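You operate a simulated robot arm through the tools that you are given. There is no shell and no other tool.

The job below is to be done with a simulated robot arm. You get a single attempt, and the scene is never put back.

TASK
Wipe up the sawdust and put the orange rag in the grey drawer.
Fine: shut the drawer; leave the red sanding block. What is to be rubbed or washed off counts as gone when no trace of it is left.
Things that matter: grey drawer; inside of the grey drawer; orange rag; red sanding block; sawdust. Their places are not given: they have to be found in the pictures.

It is judged by the outcome, as a careful person would: the job done as asked, and still so three seconds after it is handed in. It fails if anything else is knocked over, pushed out of place, dropped, spilled or broken.

THE ROBOT
A 7-joint arm with a fingered hand, fixed in place. Base frame: the origin is on the floor under the middle of its stand, x ahead of it, y to its left, z up. Units: mm, degrees, N and s.
It reaches about 1333 mm from its shoulder. Its first joint turns from -69.0 to 172.0 degrees. Payload 5 kg.
The TCP is the grasp point between the finger pads, 32 mm short of the fingertips. In the tool frame z runs along the fingers and y along their closing line. The gripper opens to 160 mm; its body begins 89 mm behind the TCP. The gripper is a hand of 3 fingers: y runs from the thumb to the fingers, the wrist lies at [0, 0, -252] in the tool frame.
Orientation is that of the tool frame in the base frame, as a unit quaternion [x, y, z, w]. With the fingers straight down and closing along the base's y, the tool's x points along the base's -x, its y along +y and its z along -z.

THE INTERFACE
- The arm moves only by the tool apply_moves. Its argument "deltas" is one flat list of numbers, 6 for each row, row after row: the shift along the base's x, y, z in units of 50 mm (1.0 is 50 mm), then the turn, a rotation vector about the base's x, y, z in units of 8 degrees (1.0 is 8 degrees). In form: [x, y, z, rx, ry, rz, x, y, z, rx, ry, rz, ...]. A call has 1 to 20 rows; each row shifts and turns the commanded pose from where the row before left it. A call with a number of a shift or a turn outside -1 to 1 is refused whole. Each row takes 0.2 s and may step no farther than 50 mm and 8.6 degrees from the row before; otherwise, the whole call is refused. Where a pose cannot be reached the arm comes as near as it can. A force on the tool above 40 N (or 10 N above the force at the start of the call, whichever is more), or a blocked arm, ends the call early, and 0.2 s more pass. In this call time passes only in rows, and 0.2 s behind the last. The reply holds the time, the measured pose of the TCP, the force on the tool along the base axes, the opening and the grip force, in the units named above and with some noise, with the torque about the TCP (base axes, N m) and any sound that the robot's microphone picked up.
- Cameras (640 x 400 px; columns grow to the right, rows downward): "scene" is fixed at [45.8, -649, 1492.4]; the picture's right is [0.05, -1.00, 0.00], its down [-0.64, -0.03, -0.77] and it looks along [0.77, 0.04, -0.64] (base axes); focal length 310 px, centre (320, 200). "wrist" rides on the gripper at [65, -4, -116] in the tool frame; the picture's right is [0.06, 1.00, 0.00], its down [-0.87, 0.05, -0.49] and it looks along [-0.49, 0.03, 0.87] (tool axes); focal length 261 px, centre (320, 200).
- get_image(camera): a new picture of that camera. No time passes.
- lift_body(by): slides the trunk up (or, below 0, down) by that many mm; the arm rides with it, the base frame stays. It gives what a move gives, with no picture.
- finger_targets(finger1, finger2, thumb_bend): sets how far each is bent, from 0 (flat) to 100 (curled in); at 30 the hand is open as for a grip, at 70 the pads meet at the TCP. One left out holds its place. A second passes; each finger stops where it meets its share of the squeeze, and holds until it gets a number again. It is the only way to open and close the hand. It gives what a move gives, with no picture; readings hold the bend of each and the force on the fingers (four entries, about 0 where the hand has none), thumb and palm.
- point_at(camera, pixels): there is no depth. For up to 12 entries [column, row, z] of the newest picture of that camera ("zoom" is the newest enlarged one), the place [x, y] in the base frame at which the ray of that pixel passes the height z, good to about 2 mm. No time passes.
- inspect(camera, box): a new picture of the part [left, top, right, bottom] of that camera's present view, enlarged. No time passes.
- close_job(): hands the job in; it is judged then, once.

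Unless the task says otherwise, let go and move clear before handing in.

The tools are called after "Emit:" as a command line: name --argument value ..., lists and objects as JSON in quotes. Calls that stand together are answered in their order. apply_moves: Moves the arm, as the interface text tells. Its arguments: {"type":"object","properties":{"deltas":{"type":"array","items":{"type":"number"}}},"required":["deltas"]} The other tools are called the same way: lift_body (by) moves the trunk up or down; finger_targets (finger1, finger2, thumb_bend) moves the fingers one by one; get_image (camera) takes a picture; point_at (camera, pixels) gives the place at which the rays of pixels pass given heights; inspect (camera, box) takes an enlarged picture of a part of a camera's view; close_job () hands the job in.

At the start:

```text
clock: 0.0
eef_pos: [558.1, -411.5, 1211.2]
tool_rot: [0.001, 1.0, 0.001, 0.0]
ft_force: [-0.9, 0.6, 0.7]
moment: [0.01, -0.01, 0.07]
finger_gap: 160.0
grip_force: 0.0
shape: jaw
bend: [30.0, 30.0, 30.0]
finger forces: [0.1, 0.0, 0.0, 0.1, 0.1, 0.1]
trunk travel left (down, up): [-650.0, 290.0]
```

scene: 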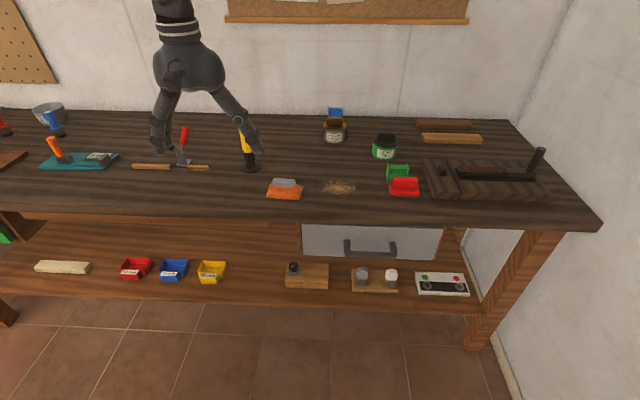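
wrist: 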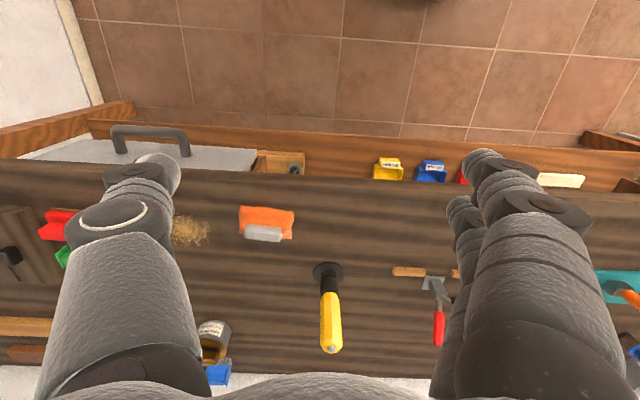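

The scene shows the orange rag near (285,190) with a grey thing on it, sawdust near (338,187), a red block near (405,187) and the grey drawer with its handle near (370,247). I'll enlarge these areas first.

Emit:
inspect --camera "scene" --box '[240, 150, 440, 275]'

Emit:
inspect --camera "wrist" --box '[20, 110, 340, 310]'

Emit:
point_at --camera "scene" --pixels '[[285, 190, 900], [338, 187, 900], [405, 187, 900], [100, 216, 900], [560, 232, 900], [500, 120, 900]]'

```text
3.20 times, centred on (340, 212) of scene
```

zoom: 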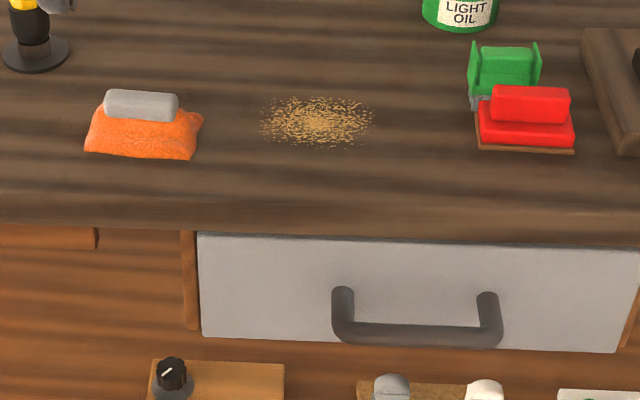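

```text
2.00 times, centred on (180, 210) of wrist
```

zoom: 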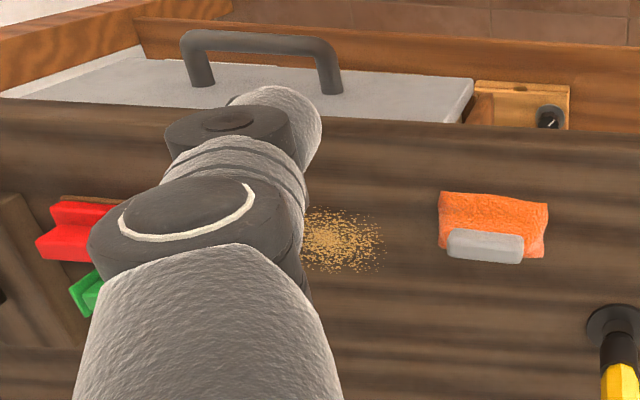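

```text
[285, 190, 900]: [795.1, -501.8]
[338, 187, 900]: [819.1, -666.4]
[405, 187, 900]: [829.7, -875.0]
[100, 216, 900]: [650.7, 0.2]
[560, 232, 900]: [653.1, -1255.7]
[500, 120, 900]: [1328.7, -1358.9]
```

The rag has a grey block on top (zoom (140,105)), and I need the bench height. I'll compare rays from both cameras at several heights.

Emit:
get_image --camera "wrist"

Emit:
point_at --camera "scene" --pixels '[[267, 198, 750], [267, 198, 800], [267, 198, 850], [267, 198, 900], [267, 198, 950], [301, 200, 750], [301, 200, 850], [301, 200, 950], [250, 170, 750], [250, 170, 850], [250, 170, 950]]'

Emit:
point_at --camera "wrist" --pixels '[[293, 210, 750], [293, 210, 800], [293, 210, 850], [293, 210, 900], [293, 210, 950], [240, 206, 750], [240, 206, 850], [240, 206, 950], [327, 271, 750], [327, 271, 850], [327, 271, 950]]'

```text
taken
```

wrist: 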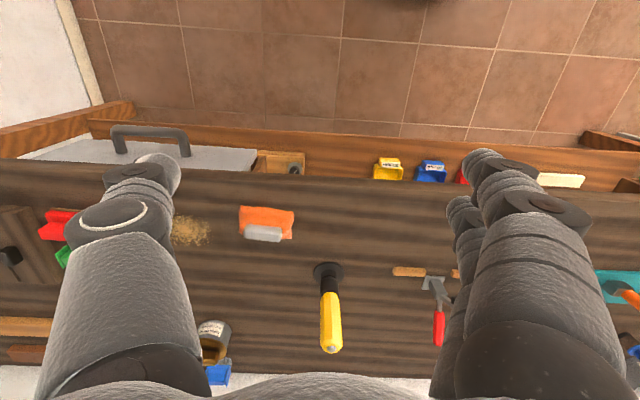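

```text
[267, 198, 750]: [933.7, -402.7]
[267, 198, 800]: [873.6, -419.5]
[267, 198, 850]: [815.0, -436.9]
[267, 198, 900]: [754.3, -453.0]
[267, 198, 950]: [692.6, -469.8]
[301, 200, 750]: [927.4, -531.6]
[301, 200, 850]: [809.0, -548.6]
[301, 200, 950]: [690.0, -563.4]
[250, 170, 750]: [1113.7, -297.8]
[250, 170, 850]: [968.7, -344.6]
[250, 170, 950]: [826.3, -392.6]
```

```text
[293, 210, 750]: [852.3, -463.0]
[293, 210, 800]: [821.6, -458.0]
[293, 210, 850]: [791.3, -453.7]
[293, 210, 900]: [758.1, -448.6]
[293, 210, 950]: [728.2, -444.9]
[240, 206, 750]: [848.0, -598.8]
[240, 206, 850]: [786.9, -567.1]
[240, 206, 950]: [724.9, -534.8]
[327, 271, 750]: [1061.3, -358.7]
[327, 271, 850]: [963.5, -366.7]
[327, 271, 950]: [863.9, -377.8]
```

Matching the rag's corners (scene (267,198) and (301,200)) across both cameras puts the bench top at about z=895. Next I'll move the hand toward the drawer, staying high, so the wrist camera can see the drawer, rag and sawdust from closer.

Emit:
apply_moves --deltas '[-0.2, -0.9, -0.2, 0, 0, 0, -0.2, -0.9, -0.2, 0, 0, 0, -0.2, -0.9, -0.2, 0, 0, 0, -0.2, -0.9, -0.2, 0, 0, 0, -0.2, -0.9, -0.2, 0, 0, 0, -0.2, -0.9, -0.2, 0, 0, 0]'

Emit:
get_image --camera "wrist"

Emit:
get_image --camera "scene"

```text
clock: 1.4
eef_pos: [499.7, -684.4, 1150.5]
tool_rot: [-0.001, 1.0, 0.001, 0.001]
ft_force: [0.1, -0.3, 0.0]
moment: [0.06, -0.03, 0.0]
finger_gap: 159.9
grip_force: 0.1
shape: jaw
bend: [30.0, 30.0, 30.0]
finger forces: [0.0, 0.0, 0.1, 0.0, 0.0, 0.1]
trunk travel left (down, up): [-650.0, 290.0]
```

```text
taken
```

wrist: 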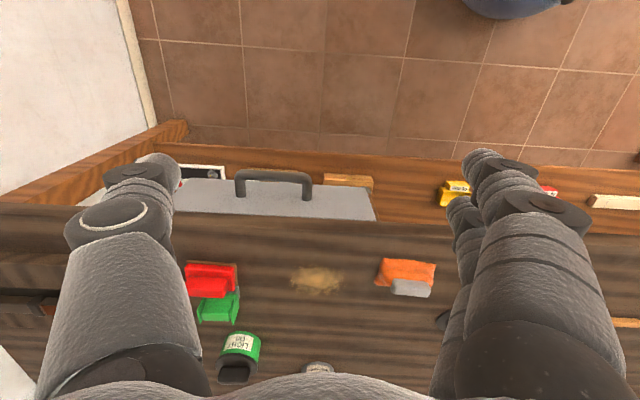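

```text
taken
```

scene: 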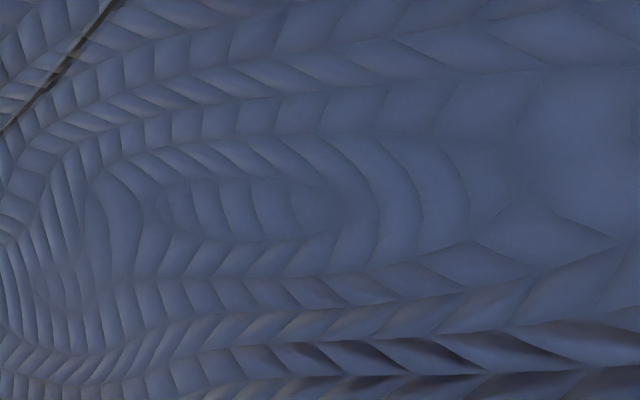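

The scene view is now blocked, most likely by the arm's own sleeve near that camera. The wrist view shows the drawer handle at (235-312,170-200), so I'll enlarge that.

Emit:
inspect --camera "wrist" --box '[160, 140, 460, 320]'

Emit:
point_at --camera "wrist" --pixels '[[408, 270, 895], [318, 280, 895], [380, 223, 895], [200, 213, 895], [238, 192, 800], [310, 197, 800], [274, 175, 800], [274, 175, 760], [374, 220, 850], [374, 220, 800], [320, 187, 720]]'

```text
2.13 times, centred on (310, 230) of wrist
```

zoom: 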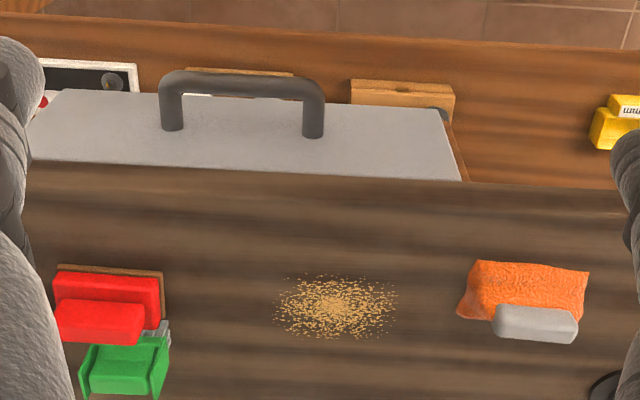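

```text
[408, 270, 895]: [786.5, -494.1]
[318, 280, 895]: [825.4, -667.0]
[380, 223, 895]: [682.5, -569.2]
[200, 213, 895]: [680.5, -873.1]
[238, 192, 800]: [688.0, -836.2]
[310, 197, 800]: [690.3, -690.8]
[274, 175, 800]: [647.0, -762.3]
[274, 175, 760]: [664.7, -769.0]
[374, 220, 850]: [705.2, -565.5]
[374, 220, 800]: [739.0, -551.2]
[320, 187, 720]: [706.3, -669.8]
```

The two wrist views place the drawer face at about x=707, bottom z=722, and the handle bar at about x=657, z=800, y from -834 to -699. The table edge overhangs at x=682, so I'll turn the hand -90° about vertical before pitching it to take the bar from the front.

Emit:
apply_moves --deltas '[0, 0, 0, 0, 0, -0.9375, 0, 0, 0, 0, 0, -0.9375, 0, 0, 0, 0, 0, -0.9375, 0, 0, 0, 0, 0, -0.9375, 0, 0, 0, 0, 0, -0.9375, 0, 0, 0, 0, 0, -0.9375, 0, 0, 0, 0, 0, -0.9375, 0, 0, 0, 0, 0, -0.9375, 0, 0, 0, 0, 0, -0.9375, 0, 0, 0, 0, 0, -0.9375, 0, 0, 0, 0, 0, -0.9375, 0, 0, 0, 0, 0, -0.9375]'

Emit:
get_image --camera "wrist"

Emit:
get_image --camera "scene"

```text
clock: 4.0
eef_pos: [495.9, -683.0, 1150.5]
tool_rot: [0.708, 0.706, -0.001, -0.001]
ft_force: [0.4, -0.1, 0.3]
moment: [-0.02, 0.0, -0.02]
finger_gap: 159.6
grip_force: 0.1
shape: jaw
bend: [30.0, 30.0, 30.0]
finger forces: [0.0, 0.0, 0.0, 0.0, 0.0, 0.0]
trunk travel left (down, up): [-650.0, 290.0]
```

```text
taken
```

wrist: 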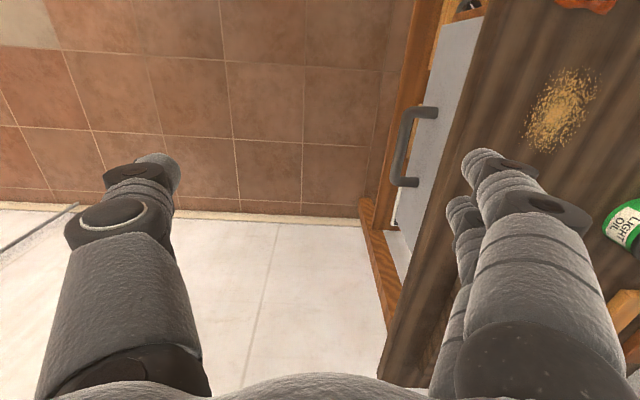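

```text
taken
```

scene: 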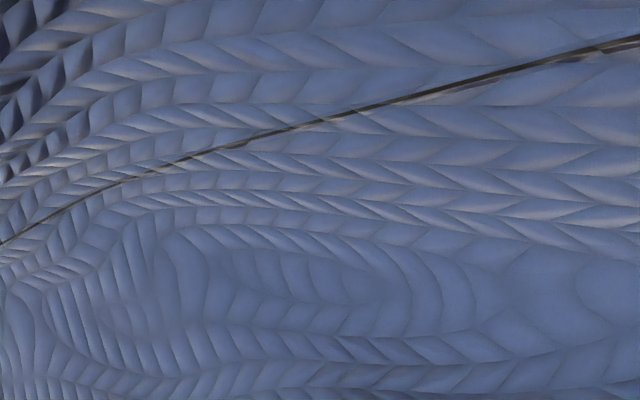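

The hand turned cleanly and the handle is now seen from the side at about (388-437,107-187). I'll enlarge it to refine its position.

Emit:
inspect --camera "wrist" --box '[340, 0, 640, 190]'

```text
2.11 times, centred on (490, 95) of wrist
```

zoom: 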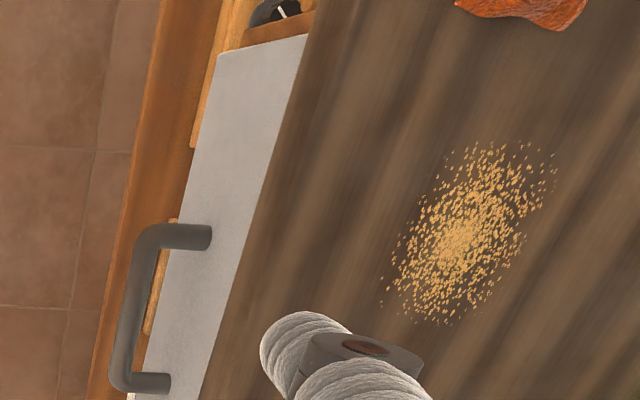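

To cut rounding error I'll get exact rays for the handle corners and feet from the current enlarged picture.

Emit:
point_at --camera "zoom" --pixels '[[148, 240, 800], [148, 240, 700], [120, 378, 800], [120, 378, 700], [208, 237, 800], [208, 237, 700], [168, 384, 800], [168, 384, 700], [218, 55, 800], [218, 55, 700], [306, 38, 900], [306, 38, 800]]'

```text
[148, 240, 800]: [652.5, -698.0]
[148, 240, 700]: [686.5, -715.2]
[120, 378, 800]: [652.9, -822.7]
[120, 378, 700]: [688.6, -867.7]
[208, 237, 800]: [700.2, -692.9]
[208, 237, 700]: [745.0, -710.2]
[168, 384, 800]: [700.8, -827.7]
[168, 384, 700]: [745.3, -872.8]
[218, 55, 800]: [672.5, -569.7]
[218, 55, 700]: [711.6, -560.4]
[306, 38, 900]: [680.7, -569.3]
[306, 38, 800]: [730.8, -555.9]
```

At z≈800 both bar corners come out at x≈653 (y -698 and -823), with the feet at x≈700. I'll pitch the hand to about 20° below horizontal while moving in front of the handle, still well clear.

Emit:
apply_moves --deltas '[-0.03, -0.17, -0.33, 0, -0.972, 0, -0.03, -0.17, -0.33, 0, -0.972, 0, -0.03, -0.17, -0.33, 0, -0.972, 0, -0.03, -0.17, -0.33, 0, -0.972, 0, -0.03, -0.17, -0.33, 0, -0.972, 0, -0.03, -0.17, -0.33, 0, -0.972, 0, -0.03, -0.17, -0.33, 0, -0.972, 0, -0.03, -0.17, -0.33, 0, -0.972, 0, -0.03, -0.17, -0.33, 0, -0.972, 0]'

Emit:
get_image --camera "wrist"

Emit:
get_image --camera "scene"

```text
clock: 6.0
eef_pos: [484.5, -760.2, 1002.4]
tool_rot: [0.58, 0.578, 0.406, 0.406]
ft_force: [-1.0, -1.2, -0.6]
moment: [0.01, -0.02, 0.03]
finger_gap: 159.8
grip_force: 0.1
shape: jaw
bend: [30.0, 30.0, 30.0]
finger forces: [0.0, 0.0, 0.1, 0.1, 0.0, 0.0]
trunk travel left (down, up): [-650.0, 290.0]
```

```text
taken
```

wrist: 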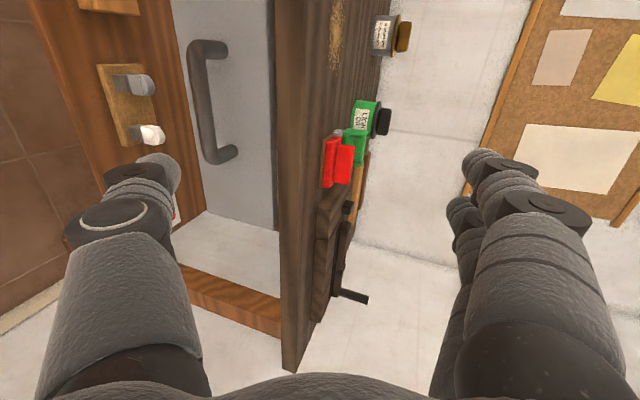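

```text
taken
```

scene: 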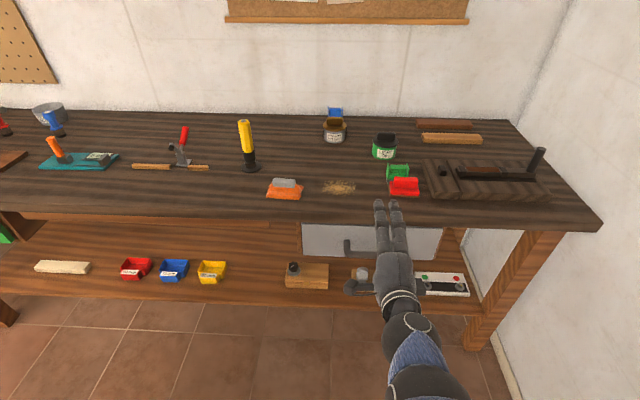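

The arm reached the pose and both views are clear; the handle is at wrist (190-238,40-165). I'll refine its height from this nearly frontal view.

Emit:
inspect --camera "wrist" --box '[130, 0, 330, 200]'

Emit:
point_at --camera "wrist" --pixels '[[196, 60, 800], [196, 60, 780], [207, 140, 800], [207, 140, 780], [200, 100, 800], [200, 100, 780], [228, 48, 800], [236, 152, 800], [276, 100, 850], [276, 100, 840], [300, 100, 895], [188, 100, 722]]'

```text
2.00 times, centred on (230, 100) of wrist
```

zoom: 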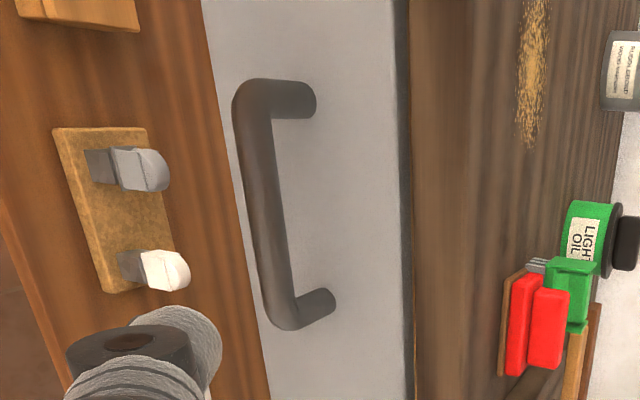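

```text
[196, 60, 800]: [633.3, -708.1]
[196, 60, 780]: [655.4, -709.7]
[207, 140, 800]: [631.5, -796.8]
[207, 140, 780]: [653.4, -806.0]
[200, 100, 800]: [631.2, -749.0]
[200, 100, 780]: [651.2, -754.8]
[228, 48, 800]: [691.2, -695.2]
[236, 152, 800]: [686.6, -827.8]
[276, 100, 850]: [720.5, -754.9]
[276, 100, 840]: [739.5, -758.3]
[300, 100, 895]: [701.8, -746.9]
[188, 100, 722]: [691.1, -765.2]
```

Combining three views, the bar sits near x=661, y=-768, z=772 with the face at about x=712. I'll half-close the fingers and drop to a standoff on the approach line.

Emit:
finger_targets --finger1 50 --finger2 50 --thumb_bend 50

Emit:
apply_moves --deltas '[0.12, -0.04, -0.87, 0, 0, 0, 0.12, -0.04, -0.87, 0, 0, 0, 0.12, -0.04, -0.87, 0, 0, 0, 0.12, -0.04, -0.87, 0, 0, 0]'

Emit:
get_image --camera "wrist"

Emit:
get_image --camera "scene"

```text
clock: 7.0
eef_pos: [486.1, -758.0, 1003.1]
tool_rot: [0.579, 0.58, 0.405, 0.406]
ft_force: [1.1, -0.6, -0.3]
moment: [0.0, -0.01, 0.0]
finger_gap: 88.0
grip_force: 0.1
shape: fingers
bend: [50.0, 50.0, 50.0]
finger forces: [0.1, 0.0, 0.1, 0.1, 0.0, 0.0]
trunk travel left (down, up): [-650.0, 290.0]
```

```text
clock: 8.0
eef_pos: [507.3, -769.4, 826.7]
tool_rot: [0.58, 0.578, 0.406, 0.405]
ft_force: [0.6, -0.8, -0.9]
moment: [0.03, -0.01, 0.01]
finger_gap: 87.6
grip_force: 0.1
shape: fingers
bend: [50.0, 50.0, 50.0]
finger forces: [0.1, 0.0, 0.1, 0.0, 0.0, 0.0]
trunk travel left (down, up): [-650.0, 290.0]
```

```text
taken
```

wrist: 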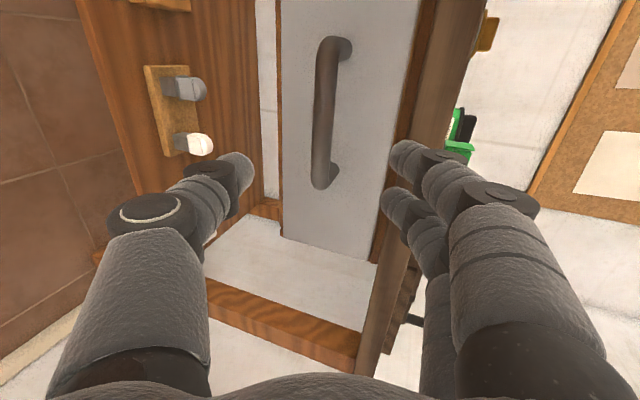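

```text
taken
```

scene: 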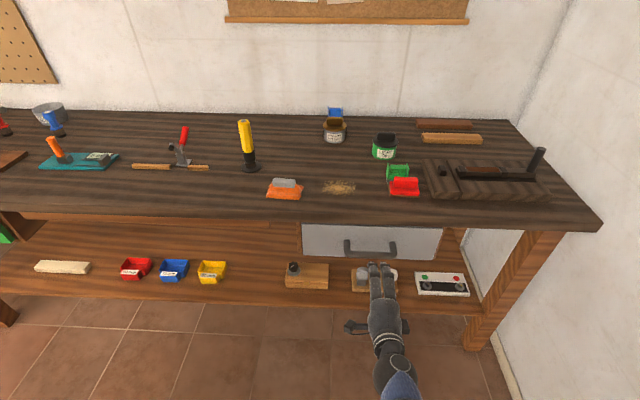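

The handle at wrist (315-350,37-187) now lies between the fingers and thumb. I'll check the bar's ray against my estimate.

Emit:
point_at --camera "wrist" --pixels '[[325, 60, 780], [325, 60, 770], [325, 110, 780], [325, 110, 770], [325, 110, 790], [321, 160, 780], [345, 46, 780], [330, 178, 780], [408, 150, 840], [408, 150, 830]]'

```text
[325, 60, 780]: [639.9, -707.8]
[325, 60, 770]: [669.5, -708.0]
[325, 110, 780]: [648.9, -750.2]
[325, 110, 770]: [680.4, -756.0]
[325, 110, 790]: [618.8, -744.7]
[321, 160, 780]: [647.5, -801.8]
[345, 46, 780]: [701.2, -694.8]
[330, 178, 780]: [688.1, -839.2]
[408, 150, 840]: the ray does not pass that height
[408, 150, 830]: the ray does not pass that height
```

The bar reads about x=661, z=775, right on the hand's axis. I'll advance about 150 mm along the fingers.

Emit:
apply_moves --deltas '[0.7, 0.0, -0.24, 0, 0, 0, 0.7, 0.0, -0.24, 0, 0, 0, 0.7, 0.0, -0.24, 0, 0, 0, 0.4, 0.0, -0.14, 0, 0, 0, 0.3, 0, -0.1, 0, 0, 0]'

Emit:
get_image --camera "wrist"

Emit:
inspect --camera "scene" --box '[290, 170, 450, 290]'

```text
clock: 9.2
eef_pos: [648.6, -768.1, 780.7]
tool_rot: [0.58, 0.579, 0.405, 0.405]
ft_force: [-0.8, -0.3, 0.2]
moment: [-0.03, 0.0, 0.01]
finger_gap: 87.7
grip_force: 0.0
shape: fingers
bend: [50.0, 50.0, 50.0]
finger forces: [0.1, 0.0, 0.0, 0.0, 0.0, 0.1]
trunk travel left (down, up): [-650.0, 290.0]
```

```text
taken
```

wrist: 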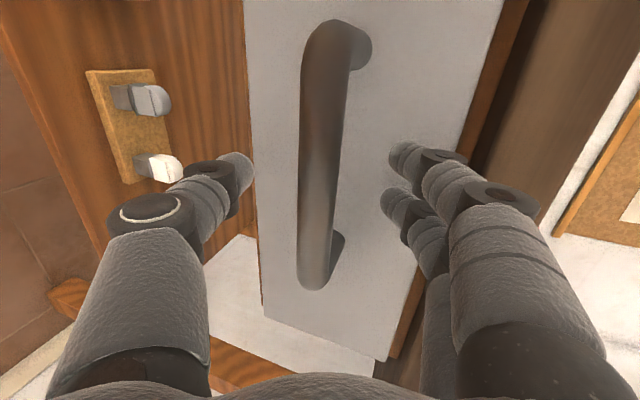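

```text
3.33 times, centred on (370, 230) of scene
```

zoom: 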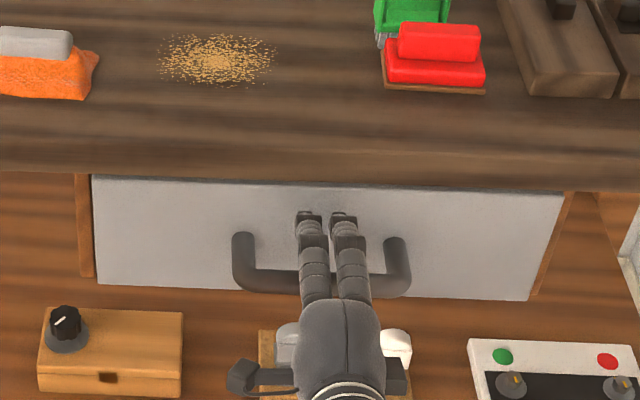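

The bar at wrist (300-350,25-285) is between the two fingers (above) and the thumb (below), with no contact force. Closing the hand on it now.

Emit:
finger_targets --finger1 70 --finger2 70 --thumb_bend 70

Emit:
get_image --camera "wrist"

```text
clock: 10.2
eef_pos: [646.8, -766.7, 780.8]
tool_rot: [0.58, 0.579, 0.405, 0.406]
ft_force: [-0.6, 1.1, -2.2]
moment: [0.02, 0.05, 0.0]
finger_gap: 24.7
grip_force: 6.3
shape: fingers
bend: [67.0, 67.0, 67.0]
finger forces: [2.9, 2.9, 0.0, 0.0, 8.5, 0.1]
trunk travel left (down, up): [-650.0, 290.0]
```

```text
taken
```

wrist: 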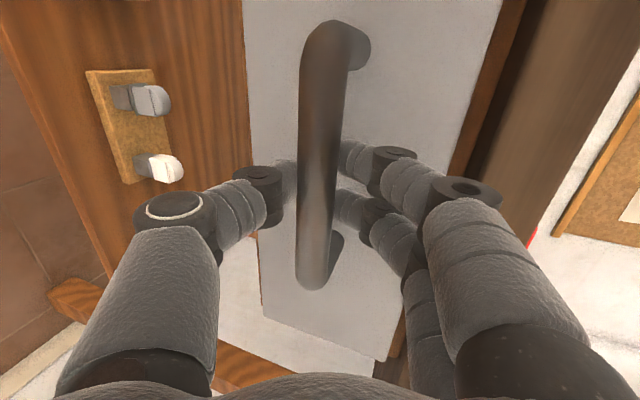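

The hand stopped on the bar with a gap of 24.7 mm and light force (6.3 N). I'll squeeze a bit more, then pull slowly along -x.

Emit:
finger_targets --finger1 85 --finger2 85 --thumb_bend 85

Emit:
apply_moves --deltas '[-0.3, 0, 0, 0, 0, 0, -0.4, 0, 0, 0, 0, 0, -0.4, 0, 0, 0, 0, 0]'

Emit:
get_image --camera "scene"

Emit:
get_image --camera "wrist"

```text
clock: 11.2
eef_pos: [648.1, -767.0, 781.0]
tool_rot: [0.58, 0.579, 0.406, 0.406]
ft_force: [2.0, 1.0, -5.8]
moment: [0.02, 0.03, 0.04]
finger_gap: 20.8
grip_force: 28.3
shape: fingers
bend: [72.0, 72.0, 71.0]
finger forces: [12.9, 12.8, 0.0, 0.0, 30.6, 0.0]
trunk travel left (down, up): [-650.0, 290.0]
```

```text
clock: 12.0
eef_pos: [593.0, -766.2, 781.8]
tool_rot: [0.58, 0.579, 0.405, 0.406]
ft_force: [-0.2, 1.8, -6.2]
moment: [0.02, 0.1, 0.04]
finger_gap: 20.7
grip_force: 27.2
shape: fingers
bend: [73.0, 73.0, 71.0]
finger forces: [12.1, 12.2, 0.0, 0.0, 29.9, 0.1]
trunk travel left (down, up): [-650.0, 290.0]
```

```text
taken
```

scene: 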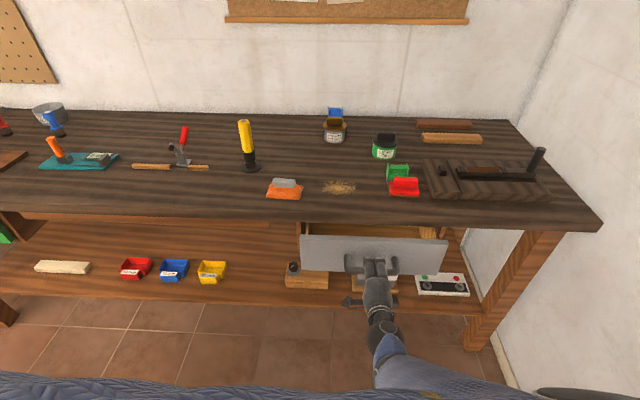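

```text
taken
```

wrist: 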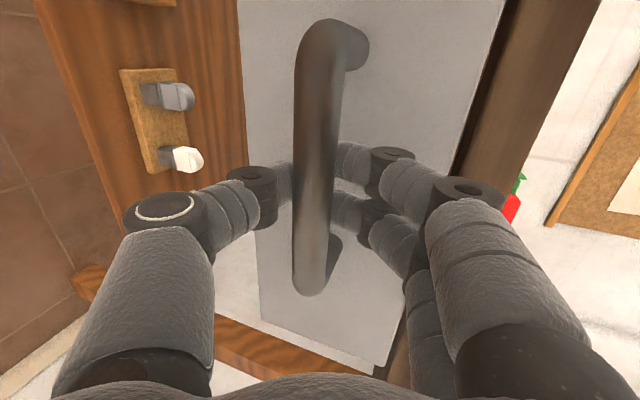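

The drawer slides easily (the force is small) and is open about 55 mm. I'll keep pulling to about 230 mm total.

Emit:
apply_moves --deltas '[-0.6, 0, 0, 0, 0, 0, -0.6, 0, 0, 0, 0, 0, -0.6, 0, 0, 0, 0, 0, -0.6, 0, 0, 0, 0, 0, -0.6, 0, 0, 0, 0, 0, -0.5, 0, 0, 0, 0, 0]'

Emit:
get_image --camera "scene"

Emit:
get_image --camera "wrist"

```text
clock: 13.4
eef_pos: [417.0, -767.9, 779.7]
tool_rot: [0.58, 0.579, 0.406, 0.405]
ft_force: [-0.3, -6.1, -6.3]
moment: [-0.05, 0.09, -0.09]
finger_gap: 19.1
grip_force: 24.3
shape: fingers
bend: [73.0, 73.0, 73.0]
finger forces: [10.7, 10.7, 0.0, 0.1, 27.1, 0.0]
trunk travel left (down, up): [-650.0, 290.0]
```

```text
taken
```

scene: 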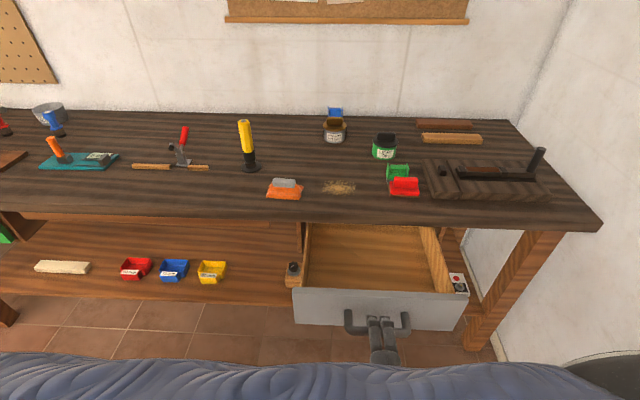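

```text
taken
```

wrist: 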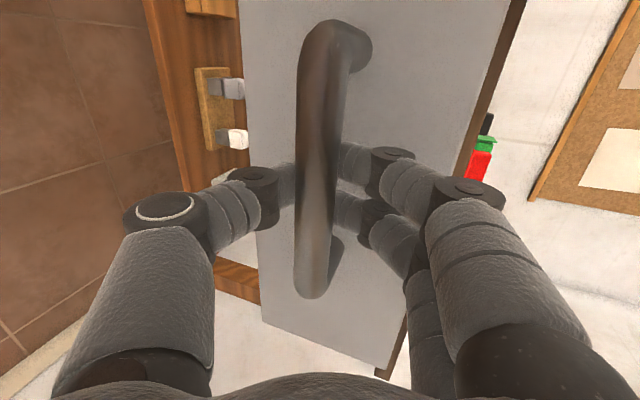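

The drawer is open about 230 mm and empty, with the handle gripped at scene (375,325). I'll open the fingers and back off along the finger axis.

Emit:
finger_targets --finger1 45 --finger2 45 --thumb_bend 45

Emit:
apply_moves --deltas '[-0.6, 0.0, 0.22, 0, 0, 0, -0.6, 0.0, 0.22, 0, 0, 0, -0.6, 0.0, 0.22, 0, 0, 0]'

Emit:
get_image --camera "scene"

Emit:
get_image --camera "wrist"

```text
clock: 14.4
eef_pos: [418.7, -766.0, 781.9]
tool_rot: [0.579, 0.579, 0.406, 0.405]
ft_force: [-2.8, 0.7, -0.7]
moment: [-0.01, -0.11, 0.01]
finger_gap: 106.9
grip_force: 1.9
shape: fingers
bend: [45.0, 45.0, 45.0]
finger forces: [1.3, 1.2, 0.1, 0.0, 0.0, 0.0]
trunk travel left (down, up): [-650.0, 290.0]
```

```text
clock: 15.2
eef_pos: [328.5, -766.7, 813.8]
tool_rot: [0.579, 0.579, 0.405, 0.406]
ft_force: [0.1, 0.3, 0.1]
moment: [0.01, -0.03, 0.0]
finger_gap: 107.6
grip_force: 0.0
shape: fingers
bend: [45.0, 45.0, 45.0]
finger forces: [0.0, 0.1, 0.1, 0.0, 0.1, 0.0]
trunk travel left (down, up): [-650.0, 290.0]
```

```text
taken
```

scene: 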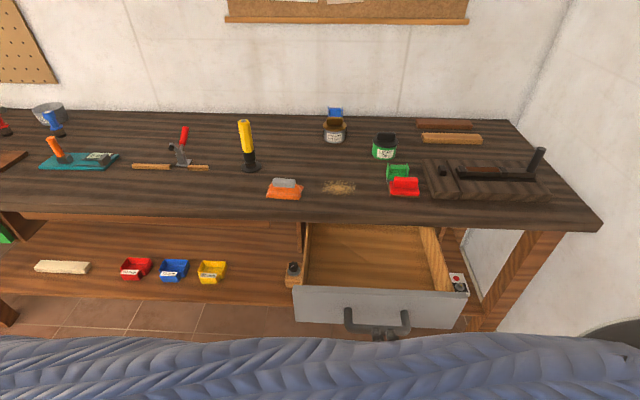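

```text
taken
```

wrist: 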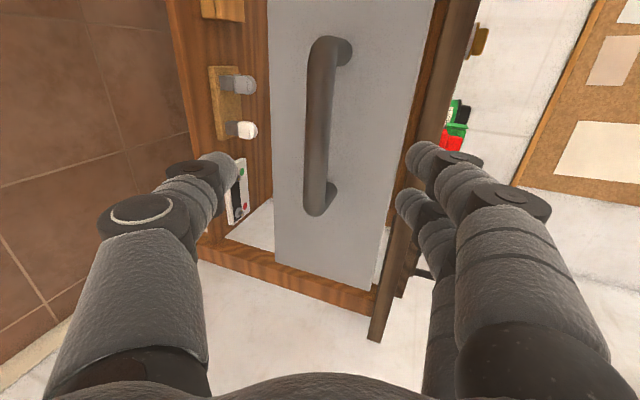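

The drawer stayed open and the hand is free. Next I'll lift up, pitch the fingers straight down again, and move toward the rag.

Emit:
apply_moves --deltas '[0, 0, 0.9, 0, 0, 0, 0, 0, 0.9, 0, 0, 0, 0, 0, 0.9, 0, 0, 0, 0, 0, 0.9, 0, 0, 0, 0.4, 0.3, 0.33, 0, 0.972, 0, 0.4, 0.3, 0.33, 0, 0.972, 0, 0.4, 0.3, 0.33, 0, 0.972, 0, 0.4, 0.3, 0.33, 0, 0.972, 0, 0.4, 0.3, 0.33, 0, 0.972, 0, 0.4, 0.3, 0.33, 0, 0.972, 0, 0.4, 0.3, 0.33, 0, 0.972, 0, 0.4, 0.3, 0.33, 0, 0.972, 0, 0.4, 0.3, 0.33, 0, 0.972, 0]'

Emit:
get_image --camera "wrist"

Emit:
get_image --camera "scene"

```text
clock: 18.0
eef_pos: [510.5, -630.7, 1140.6]
tool_rot: [0.708, 0.706, -0.001, -0.001]
ft_force: [0.8, 0.0, -0.4]
moment: [0.0, 0.04, 0.0]
finger_gap: 107.6
grip_force: 0.1
shape: fingers
bend: [45.0, 45.0, 45.0]
finger forces: [0.0, 0.0, 0.0, 0.0, 0.1, 0.1]
trunk travel left (down, up): [-650.0, 290.0]
```

```text
taken
```

wrist: 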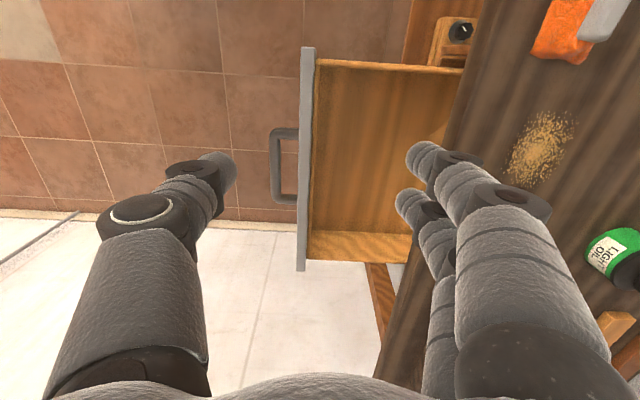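

```text
taken
```

scene: 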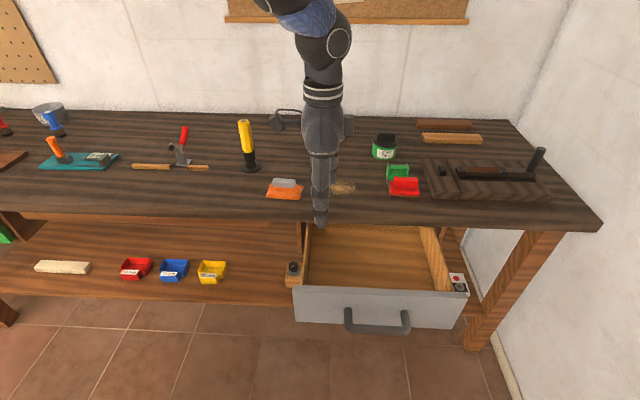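

The drawer interior is visible from both cameras, and the rag is at the top right of the wrist view. I'll locate the drawer's edges and move to where the wrist camera looks straight at the rag.

Emit:
point_at --camera "wrist" --pixels '[[316, 70, 830], [316, 235, 830], [303, 160, 830], [420, 62, 830], [320, 160, 730], [318, 66, 730], [409, 233, 830], [272, 165, 775]]'

Emit:
point_at --camera "scene" --pixels '[[293, 287, 830], [467, 293, 830], [303, 285, 830], [447, 291, 830], [310, 225, 830], [430, 227, 830]]'

Emit:
apply_moves --deltas '[0.69, 0.58, 0, 0, 0, 0, 0.69, 0.58, 0, 0, 0, 0, 0.69, 0.58, 0, 0, 0, 0, 0.69, 0.58, 0, 0, 0, 0, 0.69, 0.58, 0, 0, 0, 0, 0.69, 0.58, 0, 0, 0, 0, 0.69, 0.58, 0, 0, 0, 0, 0.69, 0.58, 0, 0, 0, 0]'

Emit:
get_image --camera "wrist"

Emit:
get_image --camera "scene"

```text
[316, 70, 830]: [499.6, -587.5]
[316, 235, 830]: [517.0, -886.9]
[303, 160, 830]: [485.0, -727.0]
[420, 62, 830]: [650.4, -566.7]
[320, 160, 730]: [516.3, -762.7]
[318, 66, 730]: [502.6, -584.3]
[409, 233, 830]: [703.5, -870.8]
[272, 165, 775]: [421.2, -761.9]
```

```text
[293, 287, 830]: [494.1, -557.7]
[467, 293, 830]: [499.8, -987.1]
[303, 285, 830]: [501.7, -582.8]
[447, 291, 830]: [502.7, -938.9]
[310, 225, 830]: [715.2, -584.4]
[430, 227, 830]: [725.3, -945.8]
```

```text
clock: 19.8
eef_pos: [785.3, -396.3, 1143.1]
tool_rot: [0.708, 0.706, -0.002, 0.0]
ft_force: [1.5, 0.1, -0.5]
moment: [-0.06, 0.04, 0.02]
finger_gap: 107.6
grip_force: 0.1
shape: fingers
bend: [45.0, 45.0, 45.0]
finger forces: [0.0, 0.0, 0.0, 0.0, 0.0, 0.1]
trunk travel left (down, up): [-650.0, 290.0]
```

```text
taken
```

wrist: 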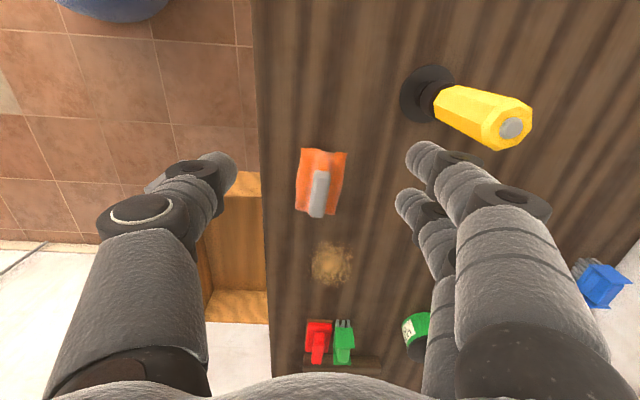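

```text
taken
```

scene: 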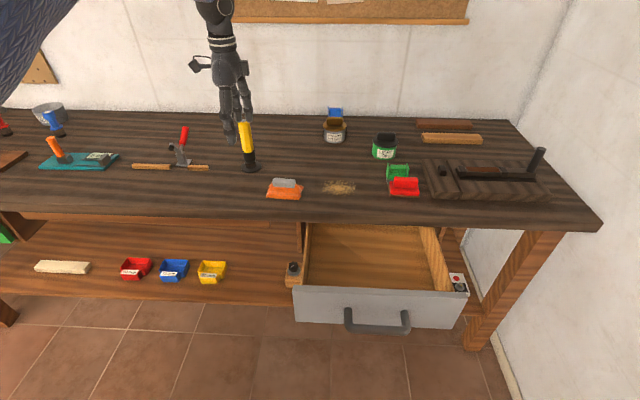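

The rag, its grey grip and the sawdust are all clear at wrist (320,182) and (332,263). I'll enlarge and measure them.

Emit:
inspect --camera "wrist" --box '[250, 130, 410, 300]'

Emit:
point_at --camera "wrist" --pixels '[[302, 150, 897], [346, 153, 897], [335, 215, 897], [296, 208, 897], [320, 182, 897], [320, 192, 925], [322, 170, 925], [317, 214, 925], [328, 170, 925], [332, 263, 895], [428, 95, 895], [512, 127, 1000]]'

```text
2.35 times, centred on (330, 215) of wrist
```

zoom: 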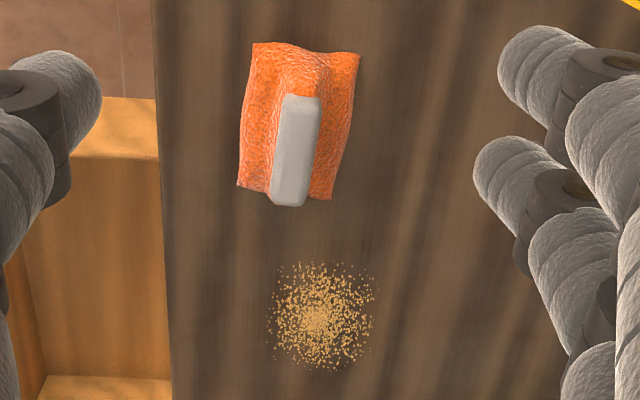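

```text
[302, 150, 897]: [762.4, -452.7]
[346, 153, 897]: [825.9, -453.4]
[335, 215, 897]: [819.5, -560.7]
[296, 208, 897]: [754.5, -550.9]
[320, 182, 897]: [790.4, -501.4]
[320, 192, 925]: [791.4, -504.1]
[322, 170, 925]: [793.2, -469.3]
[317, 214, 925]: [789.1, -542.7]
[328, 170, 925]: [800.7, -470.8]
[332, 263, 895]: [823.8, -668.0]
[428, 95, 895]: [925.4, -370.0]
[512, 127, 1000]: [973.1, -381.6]
```

The rag measures about x 755-825, y -453 to -556, with its grey grip centred near (791,-504) and its top near z=925. I'll lower the hand over it to z≈1000 and look again.

Emit:
apply_moves --deltas '[0.03, -0.54, -0.7, 0, 0, 0, 0.03, -0.54, -0.7, 0, 0, 0, 0.03, -0.54, -0.7, 0, 0, 0, 0.03, -0.54, -0.7, 0, 0, 0]'

Emit:
get_image --camera "wrist"

Emit:
inspect --camera "scene" --box '[230, 120, 390, 220]'

```text
clock: 20.8
eef_pos: [791.1, -508.3, 997.9]
tool_rot: [0.708, 0.707, 0.001, 0.0]
ft_force: [-0.6, -0.3, -0.1]
moment: [-0.01, 0.01, -0.03]
finger_gap: 107.3
grip_force: 0.1
shape: fingers
bend: [45.0, 45.0, 45.0]
finger forces: [0.0, 0.1, 0.0, 0.0, 0.1, 0.0]
trunk travel left (down, up): [-650.0, 290.0]
```

```text
taken
```

wrist: 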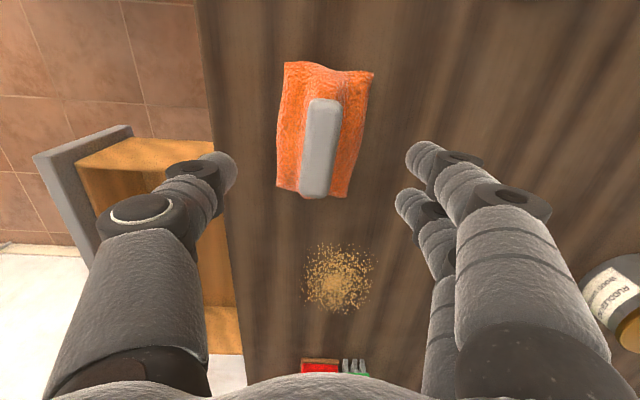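

```text
4.00 times, centred on (310, 170) of scene
```

zoom: 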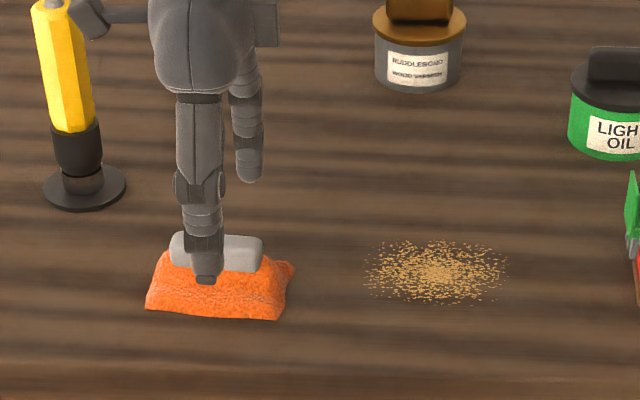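

The grip at wrist (300-343,98-198) is between finger and thumb positions. I'll measure it precisely at its likely top height.

Emit:
point_at --camera "wrist" --pixels '[[310, 104, 930], [340, 104, 930], [330, 194, 930], [302, 192, 930], [320, 148, 930], [320, 148, 920], [283, 63, 897], [373, 72, 897], [348, 196, 897], [277, 187, 897], [338, 275, 895]]'

Emit:
get_image --camera "scene"

Emit:
point_at --camera "scene" --pixels '[[285, 180, 930], [285, 180, 920], [273, 180, 930], [296, 181, 930]]'

```text
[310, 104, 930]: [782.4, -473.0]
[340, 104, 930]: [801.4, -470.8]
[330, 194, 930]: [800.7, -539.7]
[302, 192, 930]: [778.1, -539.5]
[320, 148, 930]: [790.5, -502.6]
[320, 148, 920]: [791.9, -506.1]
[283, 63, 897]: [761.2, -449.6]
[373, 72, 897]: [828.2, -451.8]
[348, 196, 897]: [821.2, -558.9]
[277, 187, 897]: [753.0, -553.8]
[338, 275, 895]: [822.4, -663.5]
```

```text
taken
```

scene: 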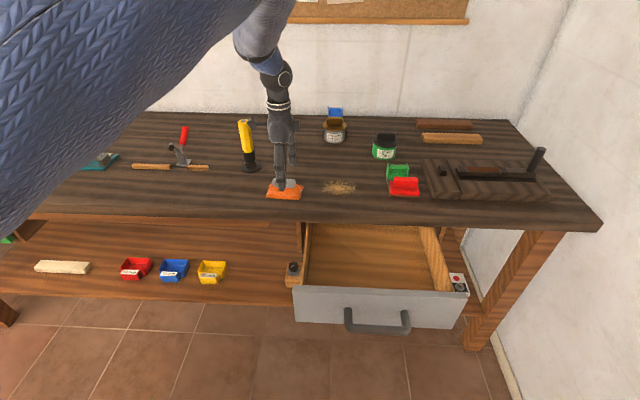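

```text
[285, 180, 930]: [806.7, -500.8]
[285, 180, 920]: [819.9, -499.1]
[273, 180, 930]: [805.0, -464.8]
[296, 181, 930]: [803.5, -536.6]
```

The grip centre is (791,-505), about 20 mm wide in x, with its top near z=933. I'll descend to TCP z≈940 and close onto it gently.

Emit:
apply_moves --deltas '[0, 0.03, -0.5, 0, 0, 0, 0, 0.03, -0.4, 0, 0, 0, 0, 0, -0.26, 0, 0, 0]'

Emit:
get_image --camera "wrist"

Emit:
inspect --camera "scene" --box '[230, 120, 390, 220]'

```text
clock: 21.6
eef_pos: [789.4, -504.8, 943.0]
tool_rot: [0.707, 0.707, 0.0, 0.0]
ft_force: [0.3, 0.6, -0.3]
moment: [0.04, 0.02, -0.02]
finger_gap: 107.9
grip_force: 0.1
shape: fingers
bend: [45.0, 45.0, 45.0]
finger forces: [0.0, 0.0, 0.0, 0.1, 0.0, 0.1]
trunk travel left (down, up): [-650.0, 290.0]
```

```text
taken
```

wrist: 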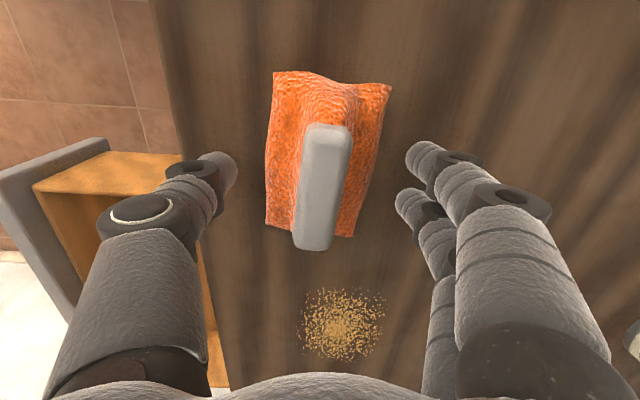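

```text
4.00 times, centred on (310, 170) of scene
```

zoom: 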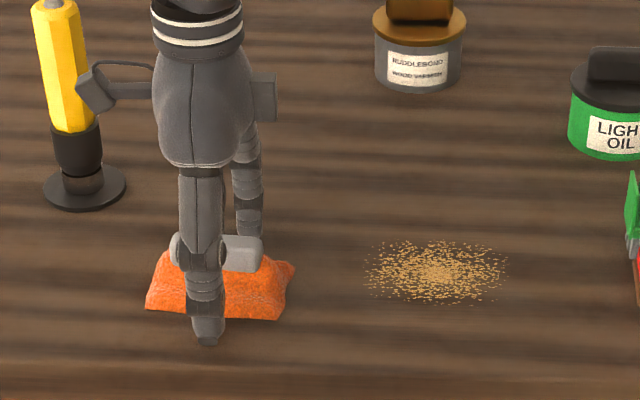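

The grip at wrist (322,187) is centred between thumb and fingers, with no contact so far. Closing in two stages.

Emit:
finger_targets --finger1 60 --finger2 60 --thumb_bend 60

Emit:
get_image --camera "wrist"

Emit:
inspect --camera "scene" --box '[230, 120, 390, 220]'

```text
clock: 22.6
eef_pos: [790.7, -505.1, 944.4]
tool_rot: [0.707, 0.707, 0.0, 0.0]
ft_force: [-0.7, 0.2, 0.2]
moment: [0.0, 0.01, -0.02]
finger_gap: 68.7
grip_force: 7.8
shape: fingers
bend: [55.0, 56.0, 57.0]
finger forces: [4.6, 3.7, 0.1, 0.0, 7.9, 0.1]
trunk travel left (down, up): [-650.0, 290.0]
```

```text
taken
```

wrist: 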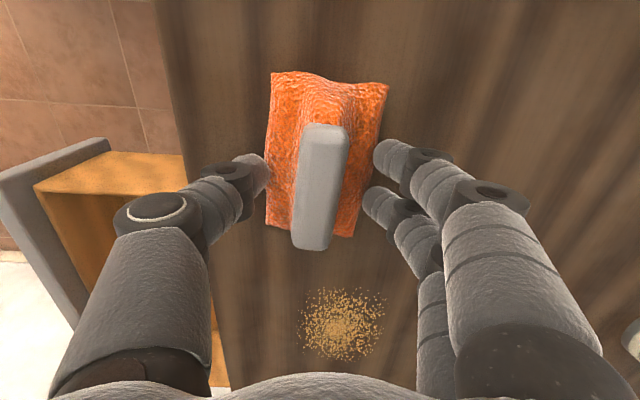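

```text
4.00 times, centred on (310, 170) of scene
```

zoom: 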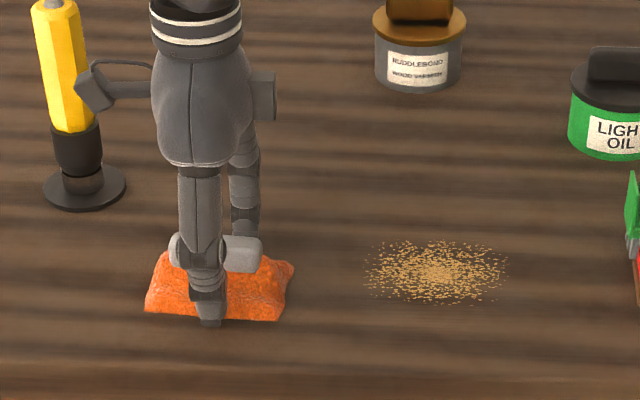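

The fingers met the rag's body itself at a 68.7 mm gap, so the tips are too low for the grip. I'll open slightly, rise about 10 mm and close again on the grey grip.

Emit:
finger_targets --finger1 48 --finger2 48 --thumb_bend 48

Emit:
apply_moves --deltas '[0, 0, 0.22, 0, 0, 0]'

Emit:
finger_targets --finger1 63 --finger2 63 --thumb_bend 63

Emit:
get_image --camera "wrist"

Emit:
inspect --camera "scene" --box '[230, 120, 390, 220]'

```text
clock: 23.6
eef_pos: [790.6, -504.4, 945.0]
tool_rot: [0.707, 0.707, -0.001, 0.001]
ft_force: [-0.2, 1.1, -0.2]
moment: [-0.03, -0.03, -0.02]
finger_gap: 94.8
grip_force: 0.1
shape: fingers
bend: [48.0, 48.0, 48.0]
finger forces: [0.0, 0.1, 0.0, 0.0, 0.0, 0.0]
trunk travel left (down, up): [-650.0, 290.0]
```

```text
clock: 24.0
eef_pos: [791.8, -505.5, 956.6]
tool_rot: [0.707, 0.707, 0.0, 0.0]
ft_force: [0.2, 0.6, 0.0]
moment: [0.02, 0.02, 0.01]
finger_gap: 94.8
grip_force: 0.0
shape: fingers
bend: [48.0, 48.0, 48.0]
finger forces: [0.0, 0.0, 0.0, 0.0, 0.0, 0.1]
trunk travel left (down, up): [-650.0, 290.0]
```

```text
clock: 25.0
eef_pos: [791.2, -505.5, 955.1]
tool_rot: [0.707, 0.707, -0.001, 0.0]
ft_force: [-0.8, 0.0, -0.7]
moment: [0.02, -0.02, 0.02]
finger_gap: 36.7
grip_force: 0.1
shape: fingers
bend: [63.0, 63.0, 63.0]
finger forces: [0.0, 0.0, 0.0, 0.1, 0.1, 0.0]
trunk travel left (down, up): [-650.0, 290.0]
```

```text
taken
```

wrist: 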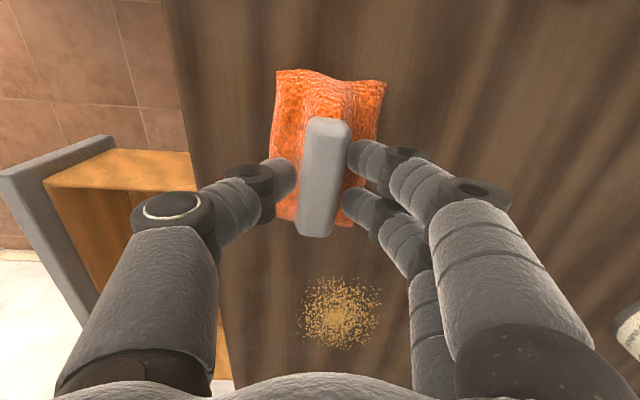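

```text
4.00 times, centred on (310, 170) of scene
```

zoom: 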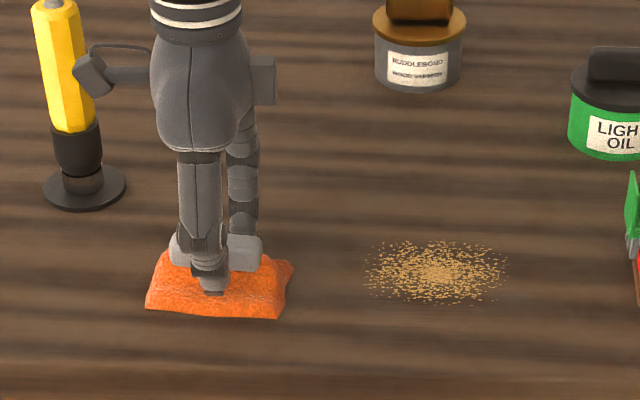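

At this height the fingers pass over the rag body with no contact (gap 36.7 mm). I'll drop about 4 mm for more overlap with the grip, then close to grip it.

Emit:
apply_moves --deltas '[0, 0, -0.08, 0, 0, 0]'

Emit:
finger_targets --finger1 72 --finger2 72 --thumb_bend 72

Emit:
get_image --camera "wrist"

```text
clock: 25.4
eef_pos: [790.8, -504.4, 951.5]
tool_rot: [0.707, 0.708, 0.0, 0.0]
ft_force: [-0.4, 0.2, -0.1]
moment: [0.0, -0.01, 0.03]
finger_gap: 36.7
grip_force: 0.0
shape: fingers
bend: [63.0, 63.0, 63.0]
finger forces: [0.0, 0.0, 0.1, 0.1, 0.0, 0.0]
trunk travel left (down, up): [-650.0, 290.0]
```

```text
clock: 26.4
eef_pos: [791.7, -504.5, 952.0]
tool_rot: [0.707, 0.707, 0.0, 0.0]
ft_force: [0.3, 0.0, -0.1]
moment: [-0.01, 0.02, -0.02]
finger_gap: 27.6
grip_force: 13.4
shape: fingers
bend: [68.0, 69.0, 67.0]
finger forces: [7.3, 6.7, 0.0, 0.0, 13.9, 0.0]
trunk travel left (down, up): [-650.0, 290.0]
```

```text
taken
```

wrist: 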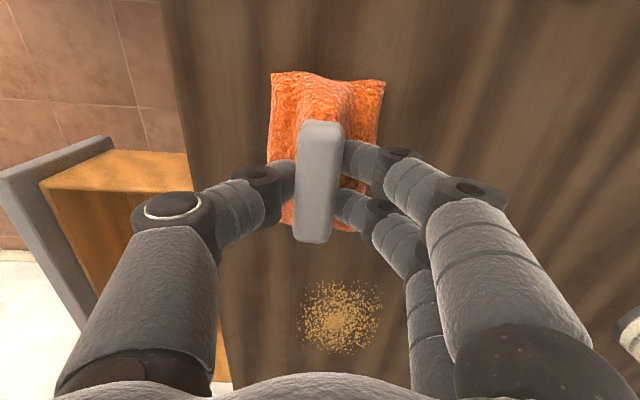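

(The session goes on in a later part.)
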